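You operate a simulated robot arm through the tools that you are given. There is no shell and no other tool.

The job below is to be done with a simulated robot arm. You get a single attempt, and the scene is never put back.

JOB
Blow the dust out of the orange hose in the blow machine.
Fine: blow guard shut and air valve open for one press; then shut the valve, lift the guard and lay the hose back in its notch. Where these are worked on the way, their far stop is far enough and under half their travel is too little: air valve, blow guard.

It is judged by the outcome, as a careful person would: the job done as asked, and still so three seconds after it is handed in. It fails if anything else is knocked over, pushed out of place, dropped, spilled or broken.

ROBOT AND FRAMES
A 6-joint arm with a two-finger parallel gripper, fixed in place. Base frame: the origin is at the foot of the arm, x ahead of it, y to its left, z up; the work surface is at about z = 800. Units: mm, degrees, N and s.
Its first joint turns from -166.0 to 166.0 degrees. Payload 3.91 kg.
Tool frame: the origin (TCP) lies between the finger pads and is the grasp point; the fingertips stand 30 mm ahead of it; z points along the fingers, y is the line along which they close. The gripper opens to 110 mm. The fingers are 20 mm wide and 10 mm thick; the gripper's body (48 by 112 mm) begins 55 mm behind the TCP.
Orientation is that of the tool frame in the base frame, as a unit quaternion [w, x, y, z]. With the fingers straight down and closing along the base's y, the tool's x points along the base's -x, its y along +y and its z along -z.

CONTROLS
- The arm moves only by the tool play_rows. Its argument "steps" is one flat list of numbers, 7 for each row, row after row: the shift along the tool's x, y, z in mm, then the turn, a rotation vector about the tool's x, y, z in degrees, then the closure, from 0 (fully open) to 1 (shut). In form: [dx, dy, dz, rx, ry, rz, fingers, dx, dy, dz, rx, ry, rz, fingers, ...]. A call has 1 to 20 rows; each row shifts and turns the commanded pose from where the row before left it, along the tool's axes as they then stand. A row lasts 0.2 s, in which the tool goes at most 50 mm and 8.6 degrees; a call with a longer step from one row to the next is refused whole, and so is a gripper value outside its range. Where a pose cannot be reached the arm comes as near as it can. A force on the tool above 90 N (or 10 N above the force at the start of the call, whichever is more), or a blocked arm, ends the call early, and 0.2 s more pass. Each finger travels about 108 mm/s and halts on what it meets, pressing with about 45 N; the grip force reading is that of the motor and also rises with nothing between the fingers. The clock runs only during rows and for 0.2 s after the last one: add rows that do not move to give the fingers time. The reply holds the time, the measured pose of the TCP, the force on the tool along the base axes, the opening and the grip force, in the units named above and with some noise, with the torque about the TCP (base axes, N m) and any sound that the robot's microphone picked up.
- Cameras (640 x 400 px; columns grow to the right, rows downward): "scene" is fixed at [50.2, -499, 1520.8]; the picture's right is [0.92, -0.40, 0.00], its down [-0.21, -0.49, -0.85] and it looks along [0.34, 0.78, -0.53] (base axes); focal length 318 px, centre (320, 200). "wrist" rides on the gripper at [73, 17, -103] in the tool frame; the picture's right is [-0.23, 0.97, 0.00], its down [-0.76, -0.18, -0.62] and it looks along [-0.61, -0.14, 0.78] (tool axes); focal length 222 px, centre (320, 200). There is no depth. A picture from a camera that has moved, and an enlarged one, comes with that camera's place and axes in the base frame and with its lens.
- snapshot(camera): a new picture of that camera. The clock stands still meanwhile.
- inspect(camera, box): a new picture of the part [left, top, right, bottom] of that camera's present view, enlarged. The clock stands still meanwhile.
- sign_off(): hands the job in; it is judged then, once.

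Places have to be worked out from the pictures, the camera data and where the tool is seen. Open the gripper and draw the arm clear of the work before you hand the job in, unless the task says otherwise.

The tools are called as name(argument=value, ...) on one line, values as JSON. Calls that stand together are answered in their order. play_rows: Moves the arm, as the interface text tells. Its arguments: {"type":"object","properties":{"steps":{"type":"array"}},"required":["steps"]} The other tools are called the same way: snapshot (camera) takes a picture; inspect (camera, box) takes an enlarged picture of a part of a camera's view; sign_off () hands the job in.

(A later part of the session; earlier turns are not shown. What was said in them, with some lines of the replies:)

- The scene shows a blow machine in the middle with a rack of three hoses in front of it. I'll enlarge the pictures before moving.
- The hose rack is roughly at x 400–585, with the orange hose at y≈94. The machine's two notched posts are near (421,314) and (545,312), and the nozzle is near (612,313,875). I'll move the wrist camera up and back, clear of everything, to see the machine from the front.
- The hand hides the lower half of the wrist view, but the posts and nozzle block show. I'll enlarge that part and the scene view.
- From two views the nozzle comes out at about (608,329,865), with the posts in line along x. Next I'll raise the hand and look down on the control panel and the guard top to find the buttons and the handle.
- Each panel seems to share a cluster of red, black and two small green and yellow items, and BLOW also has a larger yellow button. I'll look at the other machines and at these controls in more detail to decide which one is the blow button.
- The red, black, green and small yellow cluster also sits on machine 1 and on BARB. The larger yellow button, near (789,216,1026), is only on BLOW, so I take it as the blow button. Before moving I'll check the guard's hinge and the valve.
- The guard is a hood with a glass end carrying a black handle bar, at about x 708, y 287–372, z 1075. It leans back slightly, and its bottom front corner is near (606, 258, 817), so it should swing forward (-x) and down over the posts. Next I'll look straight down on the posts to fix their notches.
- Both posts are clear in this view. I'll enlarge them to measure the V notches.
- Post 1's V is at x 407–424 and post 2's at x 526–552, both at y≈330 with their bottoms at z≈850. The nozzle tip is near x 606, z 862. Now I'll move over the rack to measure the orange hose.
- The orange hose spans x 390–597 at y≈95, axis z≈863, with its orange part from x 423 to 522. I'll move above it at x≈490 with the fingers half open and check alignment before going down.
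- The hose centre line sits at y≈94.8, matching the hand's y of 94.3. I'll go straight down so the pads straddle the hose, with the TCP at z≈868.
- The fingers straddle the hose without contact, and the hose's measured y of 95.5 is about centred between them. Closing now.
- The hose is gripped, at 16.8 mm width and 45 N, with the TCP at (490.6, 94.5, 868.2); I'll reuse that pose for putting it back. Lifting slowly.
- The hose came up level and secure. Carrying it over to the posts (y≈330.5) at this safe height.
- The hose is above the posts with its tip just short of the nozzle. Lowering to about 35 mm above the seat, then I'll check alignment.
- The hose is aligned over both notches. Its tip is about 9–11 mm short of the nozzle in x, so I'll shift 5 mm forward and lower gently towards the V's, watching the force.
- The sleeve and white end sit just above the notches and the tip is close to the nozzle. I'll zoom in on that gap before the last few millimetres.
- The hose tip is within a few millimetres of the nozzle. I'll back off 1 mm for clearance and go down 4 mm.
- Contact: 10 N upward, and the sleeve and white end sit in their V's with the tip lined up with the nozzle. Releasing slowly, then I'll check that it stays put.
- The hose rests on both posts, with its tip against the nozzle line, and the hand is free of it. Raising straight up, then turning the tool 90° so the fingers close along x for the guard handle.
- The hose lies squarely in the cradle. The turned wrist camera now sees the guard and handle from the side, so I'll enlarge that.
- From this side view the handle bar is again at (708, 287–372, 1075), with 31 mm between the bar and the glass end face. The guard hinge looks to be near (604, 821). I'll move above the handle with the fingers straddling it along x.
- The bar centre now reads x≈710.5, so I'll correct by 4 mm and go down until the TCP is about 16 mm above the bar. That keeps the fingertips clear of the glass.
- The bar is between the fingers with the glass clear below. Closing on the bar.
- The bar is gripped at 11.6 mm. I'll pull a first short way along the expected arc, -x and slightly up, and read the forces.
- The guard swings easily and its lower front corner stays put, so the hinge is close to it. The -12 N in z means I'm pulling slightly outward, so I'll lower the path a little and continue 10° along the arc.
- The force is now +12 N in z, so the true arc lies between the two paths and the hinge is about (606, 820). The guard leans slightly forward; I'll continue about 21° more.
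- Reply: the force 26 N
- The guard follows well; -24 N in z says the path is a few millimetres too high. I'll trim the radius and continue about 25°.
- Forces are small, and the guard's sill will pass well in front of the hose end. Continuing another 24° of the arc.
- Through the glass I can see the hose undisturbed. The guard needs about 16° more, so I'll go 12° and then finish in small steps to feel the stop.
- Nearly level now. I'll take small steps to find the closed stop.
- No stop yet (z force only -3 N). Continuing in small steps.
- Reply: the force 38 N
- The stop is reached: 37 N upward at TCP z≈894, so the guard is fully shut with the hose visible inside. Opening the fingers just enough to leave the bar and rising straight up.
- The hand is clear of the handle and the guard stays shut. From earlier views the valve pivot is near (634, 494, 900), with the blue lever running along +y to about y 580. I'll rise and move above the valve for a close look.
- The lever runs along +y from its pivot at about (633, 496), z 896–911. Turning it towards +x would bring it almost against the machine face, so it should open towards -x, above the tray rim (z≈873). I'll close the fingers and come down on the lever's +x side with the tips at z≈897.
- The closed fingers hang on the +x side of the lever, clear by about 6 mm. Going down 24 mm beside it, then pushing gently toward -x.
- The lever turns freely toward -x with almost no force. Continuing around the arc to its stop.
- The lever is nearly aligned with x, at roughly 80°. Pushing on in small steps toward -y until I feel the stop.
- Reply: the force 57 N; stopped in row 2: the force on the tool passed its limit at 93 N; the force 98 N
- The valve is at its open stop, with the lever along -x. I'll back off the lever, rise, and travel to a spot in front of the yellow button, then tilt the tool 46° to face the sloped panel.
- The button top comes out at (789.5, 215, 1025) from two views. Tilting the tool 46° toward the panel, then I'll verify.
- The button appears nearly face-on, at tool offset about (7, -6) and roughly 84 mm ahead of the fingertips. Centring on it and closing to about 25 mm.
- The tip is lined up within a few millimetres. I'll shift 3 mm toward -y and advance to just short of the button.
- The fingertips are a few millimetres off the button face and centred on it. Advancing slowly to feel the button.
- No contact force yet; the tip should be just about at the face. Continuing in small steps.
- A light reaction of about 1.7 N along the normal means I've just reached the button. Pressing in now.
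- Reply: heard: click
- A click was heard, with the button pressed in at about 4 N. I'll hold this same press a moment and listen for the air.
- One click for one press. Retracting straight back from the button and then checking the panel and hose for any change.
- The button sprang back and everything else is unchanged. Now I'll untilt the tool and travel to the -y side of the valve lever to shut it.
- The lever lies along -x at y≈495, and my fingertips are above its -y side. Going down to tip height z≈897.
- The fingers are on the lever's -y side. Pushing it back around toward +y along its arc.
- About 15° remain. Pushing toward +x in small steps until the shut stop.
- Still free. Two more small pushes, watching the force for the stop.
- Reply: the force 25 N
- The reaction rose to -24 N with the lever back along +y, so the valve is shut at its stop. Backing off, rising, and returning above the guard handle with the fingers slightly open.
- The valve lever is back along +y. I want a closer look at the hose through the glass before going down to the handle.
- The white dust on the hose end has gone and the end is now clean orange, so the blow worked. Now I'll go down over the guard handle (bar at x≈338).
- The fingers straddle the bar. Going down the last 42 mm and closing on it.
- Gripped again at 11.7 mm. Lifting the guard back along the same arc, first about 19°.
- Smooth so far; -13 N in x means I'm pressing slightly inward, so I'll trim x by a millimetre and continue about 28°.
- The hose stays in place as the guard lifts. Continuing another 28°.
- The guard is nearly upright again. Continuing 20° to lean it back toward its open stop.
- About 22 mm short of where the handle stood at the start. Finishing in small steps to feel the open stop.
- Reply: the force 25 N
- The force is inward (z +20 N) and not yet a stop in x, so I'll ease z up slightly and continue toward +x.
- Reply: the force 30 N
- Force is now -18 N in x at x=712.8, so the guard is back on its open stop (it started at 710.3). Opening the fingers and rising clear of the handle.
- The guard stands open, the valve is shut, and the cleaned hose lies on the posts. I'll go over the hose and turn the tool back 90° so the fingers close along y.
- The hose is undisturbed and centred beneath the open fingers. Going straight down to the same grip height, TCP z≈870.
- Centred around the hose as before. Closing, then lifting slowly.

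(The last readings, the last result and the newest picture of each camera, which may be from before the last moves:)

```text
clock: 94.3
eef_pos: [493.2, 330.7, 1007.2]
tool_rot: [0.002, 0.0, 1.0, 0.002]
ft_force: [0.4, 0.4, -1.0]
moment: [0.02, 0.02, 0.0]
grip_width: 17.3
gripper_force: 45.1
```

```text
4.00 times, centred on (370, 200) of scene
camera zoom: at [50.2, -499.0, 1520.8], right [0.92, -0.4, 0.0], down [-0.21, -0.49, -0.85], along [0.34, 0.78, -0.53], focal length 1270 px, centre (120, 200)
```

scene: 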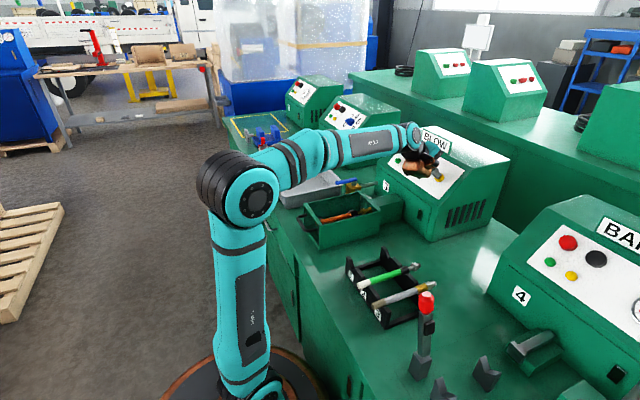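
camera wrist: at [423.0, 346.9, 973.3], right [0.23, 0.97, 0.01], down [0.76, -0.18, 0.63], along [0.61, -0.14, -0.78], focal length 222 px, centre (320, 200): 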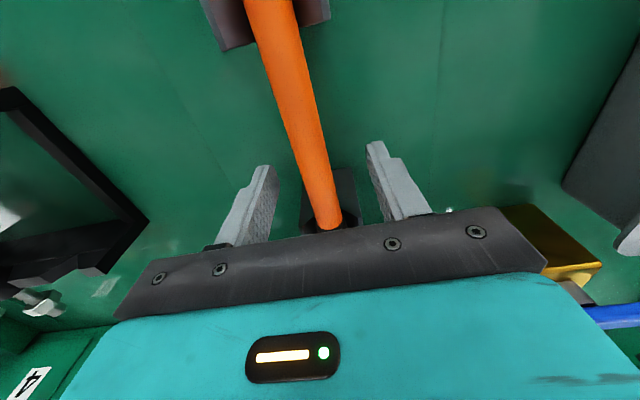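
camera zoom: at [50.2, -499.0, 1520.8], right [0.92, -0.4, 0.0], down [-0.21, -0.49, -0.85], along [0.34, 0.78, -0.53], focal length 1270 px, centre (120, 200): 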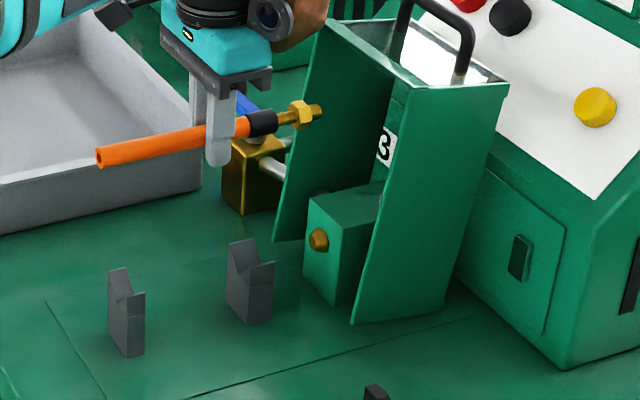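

The hose is held level. Carrying it back over rack notch 1 (x≈491.5, y≈95.2).

play_rows(steps=[0.5, -25, 0, 0, 0, 0, 1.0, 0.5, -35, 0, 0, 0, 0, 1.0, 0.3, -40, 0, 0, 0, 0, 1.0, 0, -40, 0, 0, 0, 0, 1.0, 0, -40, 0, 0, 0, 0, 1.0, 0, -35, 0, 0, 0, 0, 1.0, 0, -20.5, 0, 0, 0, 0, 1.0, 0, 0, 0, 0, 0, 0, 1.0])

snapshot(camera="wrist")

inspect(camera="scene", box=[320, 200, 440, 300])

```text
clock: 96.1
eef_pos: [489.7, 93.6, 1008.0]
tool_rot: [0.003, 0.001, 1.0, 0.002]
ft_force: [0.3, -0.8, -1.9]
moment: [0.0, 0.06, -0.01]
grip_width: 17.2
gripper_force: 45.0
```

```text
taken
camera wrist: at [416.6, 110.2, 1111.1], right [0.23, 0.97, 0.01], down [0.76, -0.18, 0.63], along [0.61, -0.14, -0.78], focal length 222 px, centre (320, 200)
```

wrist: 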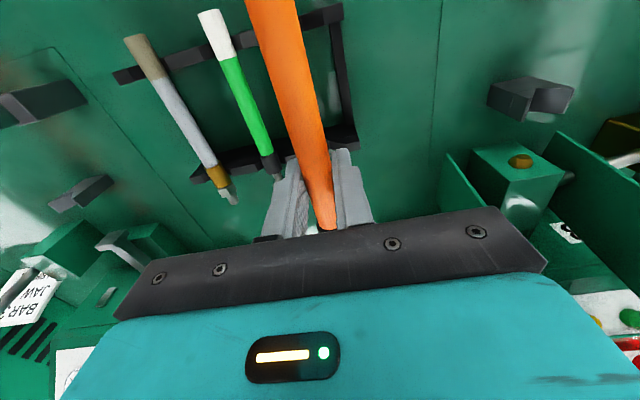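

```text
4.00 times, centred on (380, 250) of scene
camera zoom: at [50.2, -499.0, 1520.8], right [0.92, -0.4, 0.0], down [-0.21, -0.49, -0.85], along [0.34, 0.78, -0.53], focal length 1270 px, centre (80, 0)
```

zoom: 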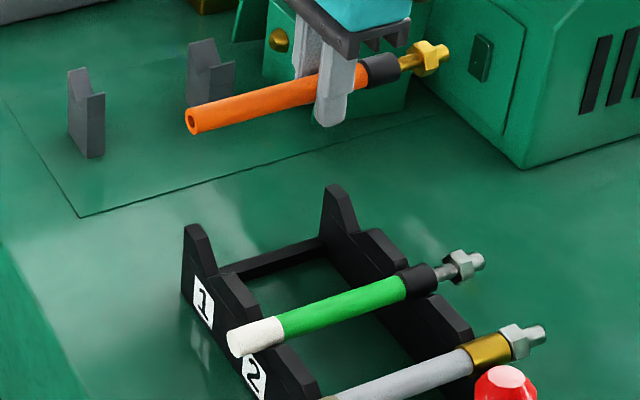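

The view matches the picture from just after the first lift, to within about a pixel. I'll take another pose reading to average out the noise before lowering.

play_rows(steps=[0, 0, 0, 0, 0, 0, 1.0])

play_rows(steps=[0, 0, 0, 0, 0, 0, 1.0])

play_rows(steps=[0, 0, 0, 0, 0, 0, 1.0])

inspect(camera="wrist", box=[100, 0, 380, 160])

```text
clock: 96.5
eef_pos: [490.5, 94.5, 1006.2]
tool_rot: [0.003, -0.001, 1.0, 0.002]
ft_force: [0.4, 0.1, -0.7]
moment: [-0.01, 0.04, -0.04]
grip_width: 17.1
gripper_force: 45.2
```

```text
clock: 96.9
eef_pos: [490.1, 94.2, 1007.3]
tool_rot: [0.002, 0.0, 1.0, 0.001]
ft_force: [0.4, -0.5, -0.7]
moment: [0.03, 0.03, -0.01]
grip_width: 16.9
gripper_force: 45.1
```

```text
clock: 97.3
eef_pos: [489.6, 94.0, 1007.0]
tool_rot: [0.003, 0.0, 1.0, 0.001]
ft_force: [0.0, 0.1, -1.2]
moment: [0.01, 0.04, 0.0]
grip_width: 17.3
gripper_force: 45.0
```

```text
2.29 times, centred on (240, 80) of wrist
camera zoom: at [416.7, 110.4, 1111.1], right [0.23, 0.97, 0.01], down [0.76, -0.18, 0.63], along [0.61, -0.14, -0.78], focal length 508 px, centre (503, 474)
```

zoom: 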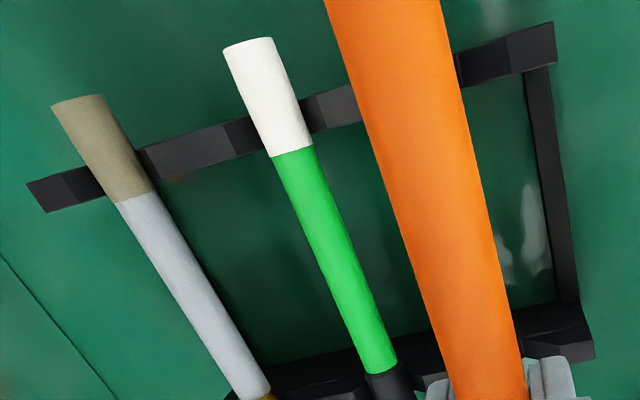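

Averaged pose is (490.0, 94.1). I'll correct by (+1.8, +1.1) and lower to about 20 mm above the seat.

play_rows(steps=[-1.8, 1.1, 25, 0, 0, 0, 1.0, 0, 0, 35, 0, 0, 0, 1.0, 0, 0, 35, 0, 0, 0, 1.0, 0, 0, 22, 0, 0, 0, 1.0, 0, 0, 0, 0, 0, 0, 1.0])

inspect(camera="scene", box=[330, 220, 430, 290])

snapshot(camera="wrist")

```text
clock: 98.5
eef_pos: [493.4, 95.7, 890.9]
tool_rot: [0.003, 0.0, 1.0, 0.002]
ft_force: [-0.9, -0.7, -0.9]
moment: [0.02, 0.02, 0.01]
grip_width: 17.3
gripper_force: 44.5
```

```text
5.71 times, centred on (380, 255) of scene
camera zoom: at [50.2, -499.0, 1520.8], right [0.92, -0.4, 0.0], down [-0.21, -0.49, -0.85], along [0.34, 0.78, -0.53], focal length 1815 px, centre (-23, -114)
```

zoom: 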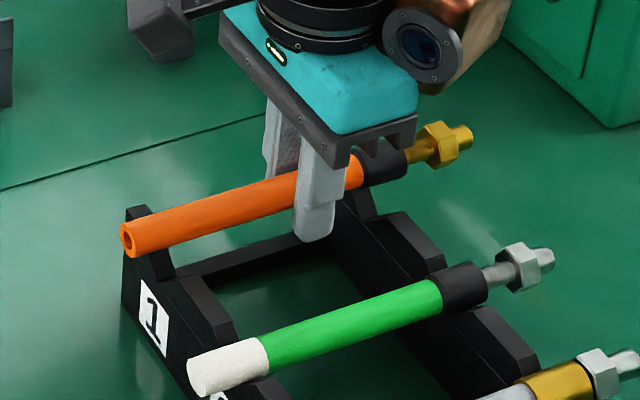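

```text
taken
camera wrist: at [419.0, 112.1, 994.2], right [0.23, 0.97, 0.01], down [0.76, -0.18, 0.63], along [0.61, -0.14, -0.78], focal length 222 px, centre (320, 200)
```

wrist: 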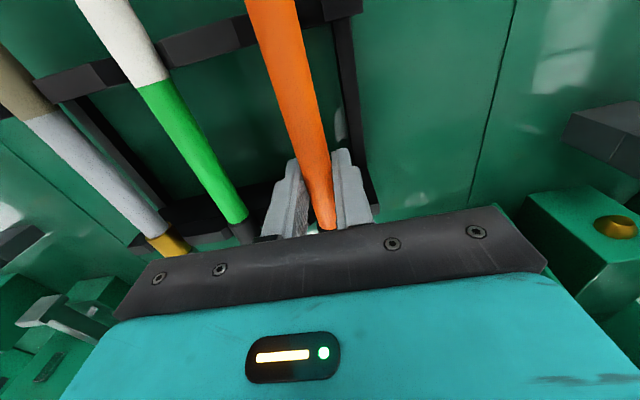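

The end of the hose is directly above its original spot in notch 1. Lowering the rest in small steps, watching for contact.

play_rows(steps=[0, 0, 8, 0, 0, 0, 1.0, 0, 0, 6, 0, 0, 0, 1.0, 0, 0, 4, 0, 0, 0, 1.0, 0, 0, 0, 0, 0, 0, 1.0])

play_rows(steps=[0, 0, 2, 0, 0, 0, 1.0, 0, 0, 0, 0, 0, 0, 1.0])

inspect(camera="scene", box=[330, 220, 430, 290])

```text
clock: 99.5
eef_pos: [492.5, 95.3, 871.6]
tool_rot: [0.003, -0.001, 1.0, 0.002]
ft_force: [-0.6, -0.5, -0.7]
moment: [0.0, 0.02, -0.03]
grip_width: 17.1
gripper_force: 45.2
```

```text
clock: 100.1
eef_pos: [492.7, 95.7, 869.4]
tool_rot: [0.003, -0.001, 1.0, 0.002]
ft_force: [-0.9, -0.6, -1.0]
moment: [-0.02, 0.03, -0.01]
grip_width: 17.4
gripper_force: 45.0
```

```text
5.71 times, centred on (380, 255) of scene
camera zoom: at [50.2, -499.0, 1520.8], right [0.92, -0.4, 0.0], down [-0.21, -0.49, -0.85], along [0.34, 0.78, -0.53], focal length 1815 px, centre (-23, -114)
```

zoom: 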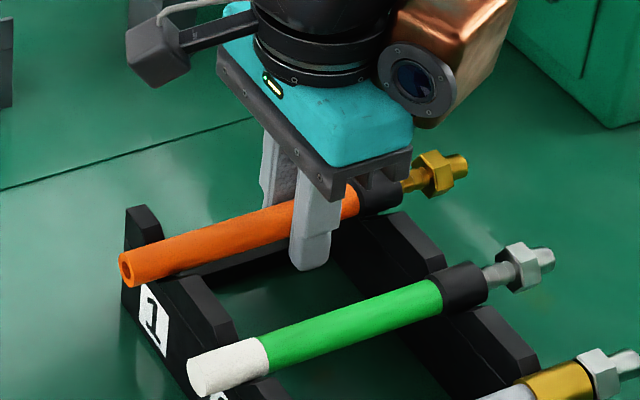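

Not yet touching (z force ≈ -1 N). Two more small steps.

play_rows(steps=[0, 0, 1.2, 0, 0, 0, 1.0, 0, 0, 0, 0, 0, 0, 1.0])

play_rows(steps=[0, 0, 0.8, 0, 0, 0, 1.0, 0, 0, 0, 0, 0, 0, 1.0])

```text
clock: 100.7
eef_pos: [492.6, 95.8, 869.7]
tool_rot: [0.003, -0.001, 1.0, 0.001]
ft_force: [0.5, -1.5, 1.7]
moment: [0.01, 0.23, 0.13]
grip_width: 17.2
gripper_force: 45.0
```

```text
clock: 101.3
eef_pos: [492.3, 95.7, 867.0]
tool_rot: [0.003, 0.002, 1.0, 0.003]
ft_force: [1.7, -7.8, 14.5]
moment: [-0.08, 0.21, 0.14]
grip_width: 17.1
gripper_force: 45.2
```

Contact: 14.5 N up, with -8 N in y, so the notch is nudging the hose slightly toward -y. I'll ease that way, then release slowly.

play_rows(steps=[0, -0.7, -0.6, 0, 0, 0, 1.0, 0, 0, 0, 0, 0, 0, 1.0])

play_rows(steps=[0, 0, 0, 0, 0, 0, 0.83, 0, 0, 0, 0, 0, 0, 0.78, 0, 0, 0, 0, 0, 0, 0.65, 0, 0, 0, 0, 0, 0, 0.5, 0, 0, 0, 0, 0, 0, 0.45, 0, 0, 0, 0, 0, 0, 0.45])

inspect(camera="scene", box=[330, 220, 430, 290])

snapshot(camera="wrist")

```text
clock: 101.9
eef_pos: [492.5, 95.6, 868.7]
tool_rot: [0.002, -0.001, 1.0, 0.002]
ft_force: [2.4, -5.9, 4.3]
moment: [-0.07, -0.11, 0.0]
grip_width: 17.3
gripper_force: 45.3
```

```text
clock: 103.3
eef_pos: [493.0, 96.5, 868.8]
tool_rot: [0.002, 0.0, 1.0, 0.002]
ft_force: [0.7, -0.3, 0.0]
moment: [0.02, 0.02, -0.03]
grip_width: 60.7
gripper_force: 0.1
```

```text
5.71 times, centred on (380, 255) of scene
camera zoom: at [50.2, -499.0, 1520.8], right [0.92, -0.4, 0.0], down [-0.21, -0.49, -0.85], along [0.34, 0.78, -0.53], focal length 1815 px, centre (-23, -114)
```

zoom: 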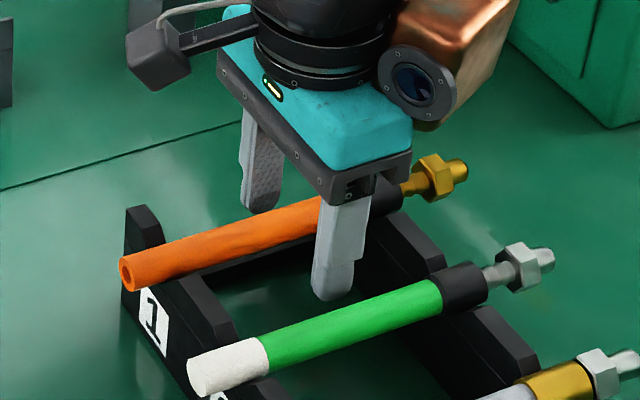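

```text
taken
camera wrist: at [419.1, 111.7, 972.1], right [0.23, 0.97, 0.01], down [0.76, -0.18, 0.63], along [0.61, -0.14, -0.78], focal length 222 px, centre (320, 200)
```

wrist: 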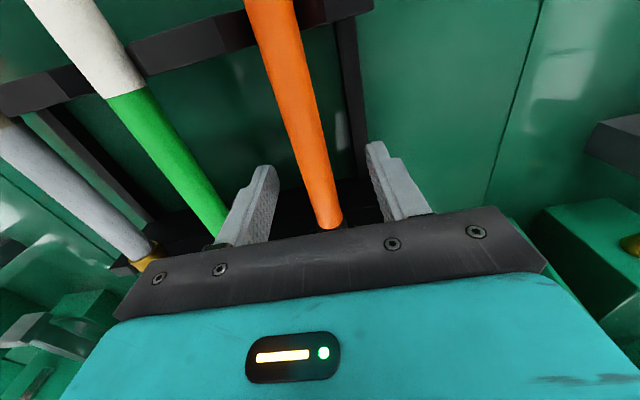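

The hose rests in notch 1, with its tip and end at the same image spots as at the start. Rising straight up and drawing clear, with the gripper open.

play_rows(steps=[0, 0, -15, 0, 0, 0, 0.45, 0, 0, -30, 0, 0, 0, 0.45, 0, 0, -45, 0, 0, 0, 0.45, 0, 0, -45, 0, 0, 0, 0.45, 0, 0, -45, 0, 0, 0, 0.3, 0, 0, -45, 0, 0, 0, 0.1, 0, 0, -45, 0, 0, 0, 0, 20, 0, -30, 0, 0, 0, 0, 30, 0, -20, 0, 0, 0, 0, 30, 0, -20, 0, 0, 0, 0, 0, 0, 0, 0, 0, 0, 0])

snapshot(camera="scene")

inspect(camera="scene", box=[330, 220, 430, 290])

inspect(camera="scene", box=[320, 120, 480, 240])

snapshot(camera="wrist")

```text
clock: 105.7
eef_pos: [409.4, 94.2, 1208.0]
tool_rot: [0.003, -0.001, 1.0, 0.002]
ft_force: [0.2, 0.4, -0.4]
moment: [-0.03, -0.02, 0.03]
grip_width: 109.9
gripper_force: 0.1
```

```text
taken
```

scene: 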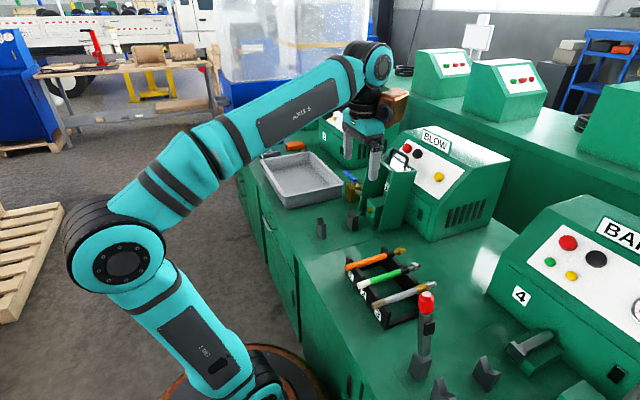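

```text
5.71 times, centred on (380, 255) of scene
camera zoom: at [50.2, -499.0, 1520.8], right [0.92, -0.4, 0.0], down [-0.21, -0.49, -0.85], along [0.34, 0.78, -0.53], focal length 1815 px, centre (-23, -114)
```

zoom: 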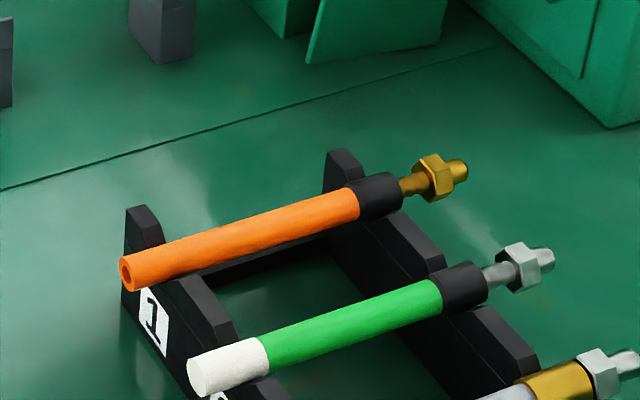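

```text
3.33 times, centred on (400, 180) of scene
camera zoom: at [50.2, -499.0, 1520.8], right [0.92, -0.4, 0.0], down [-0.21, -0.49, -0.85], along [0.34, 0.78, -0.53], focal length 1059 px, centre (53, 267)
```

zoom: 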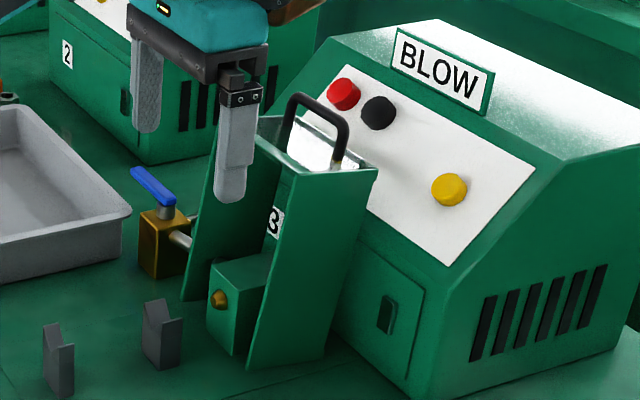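

```text
taken
camera wrist: at [337.1, 110.8, 1311.6], right [0.23, 0.97, 0.01], down [0.76, -0.18, 0.63], along [0.61, -0.14, -0.78], focal length 222 px, centre (320, 200)
```

wrist: 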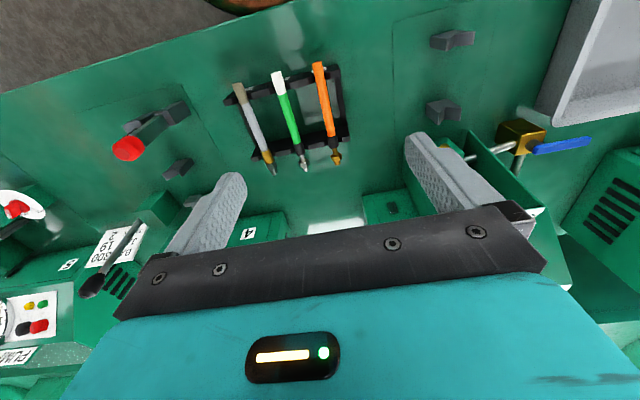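

The orange hose, now clean, lies in notch 1. The guard stands open at its stop, the valve lever is back shut along +y, and nothing else has moved. The gripper is open and the arm is clear, so I'm handing the job in.

sign_off()

```text
The job is handed in.
```

The orange hose has been blown clean and is back in notch 1 of the rack. The job is handed in.

- **Blow:** with the hose on the posts, the guard shut and the valve open, I gave the large yellow button one press and heard a single click. The panel has no labels, so I picked that button because only the BLOW machine has it. Afterwards the white dust on the hose end was gone.
- **Valve and guard:** I worked the air valve and the guard to their stops each way. The valve is shut again and the guard is lifted.
- **Everything else:** nothing else looked moved or knocked in the last pictures. The gripper is open and the arm is clear of the work.

While I was opening the valve, one push at its stop reached 97 N and the arm's force limit ended the move. The valve still turned freely afterwards.
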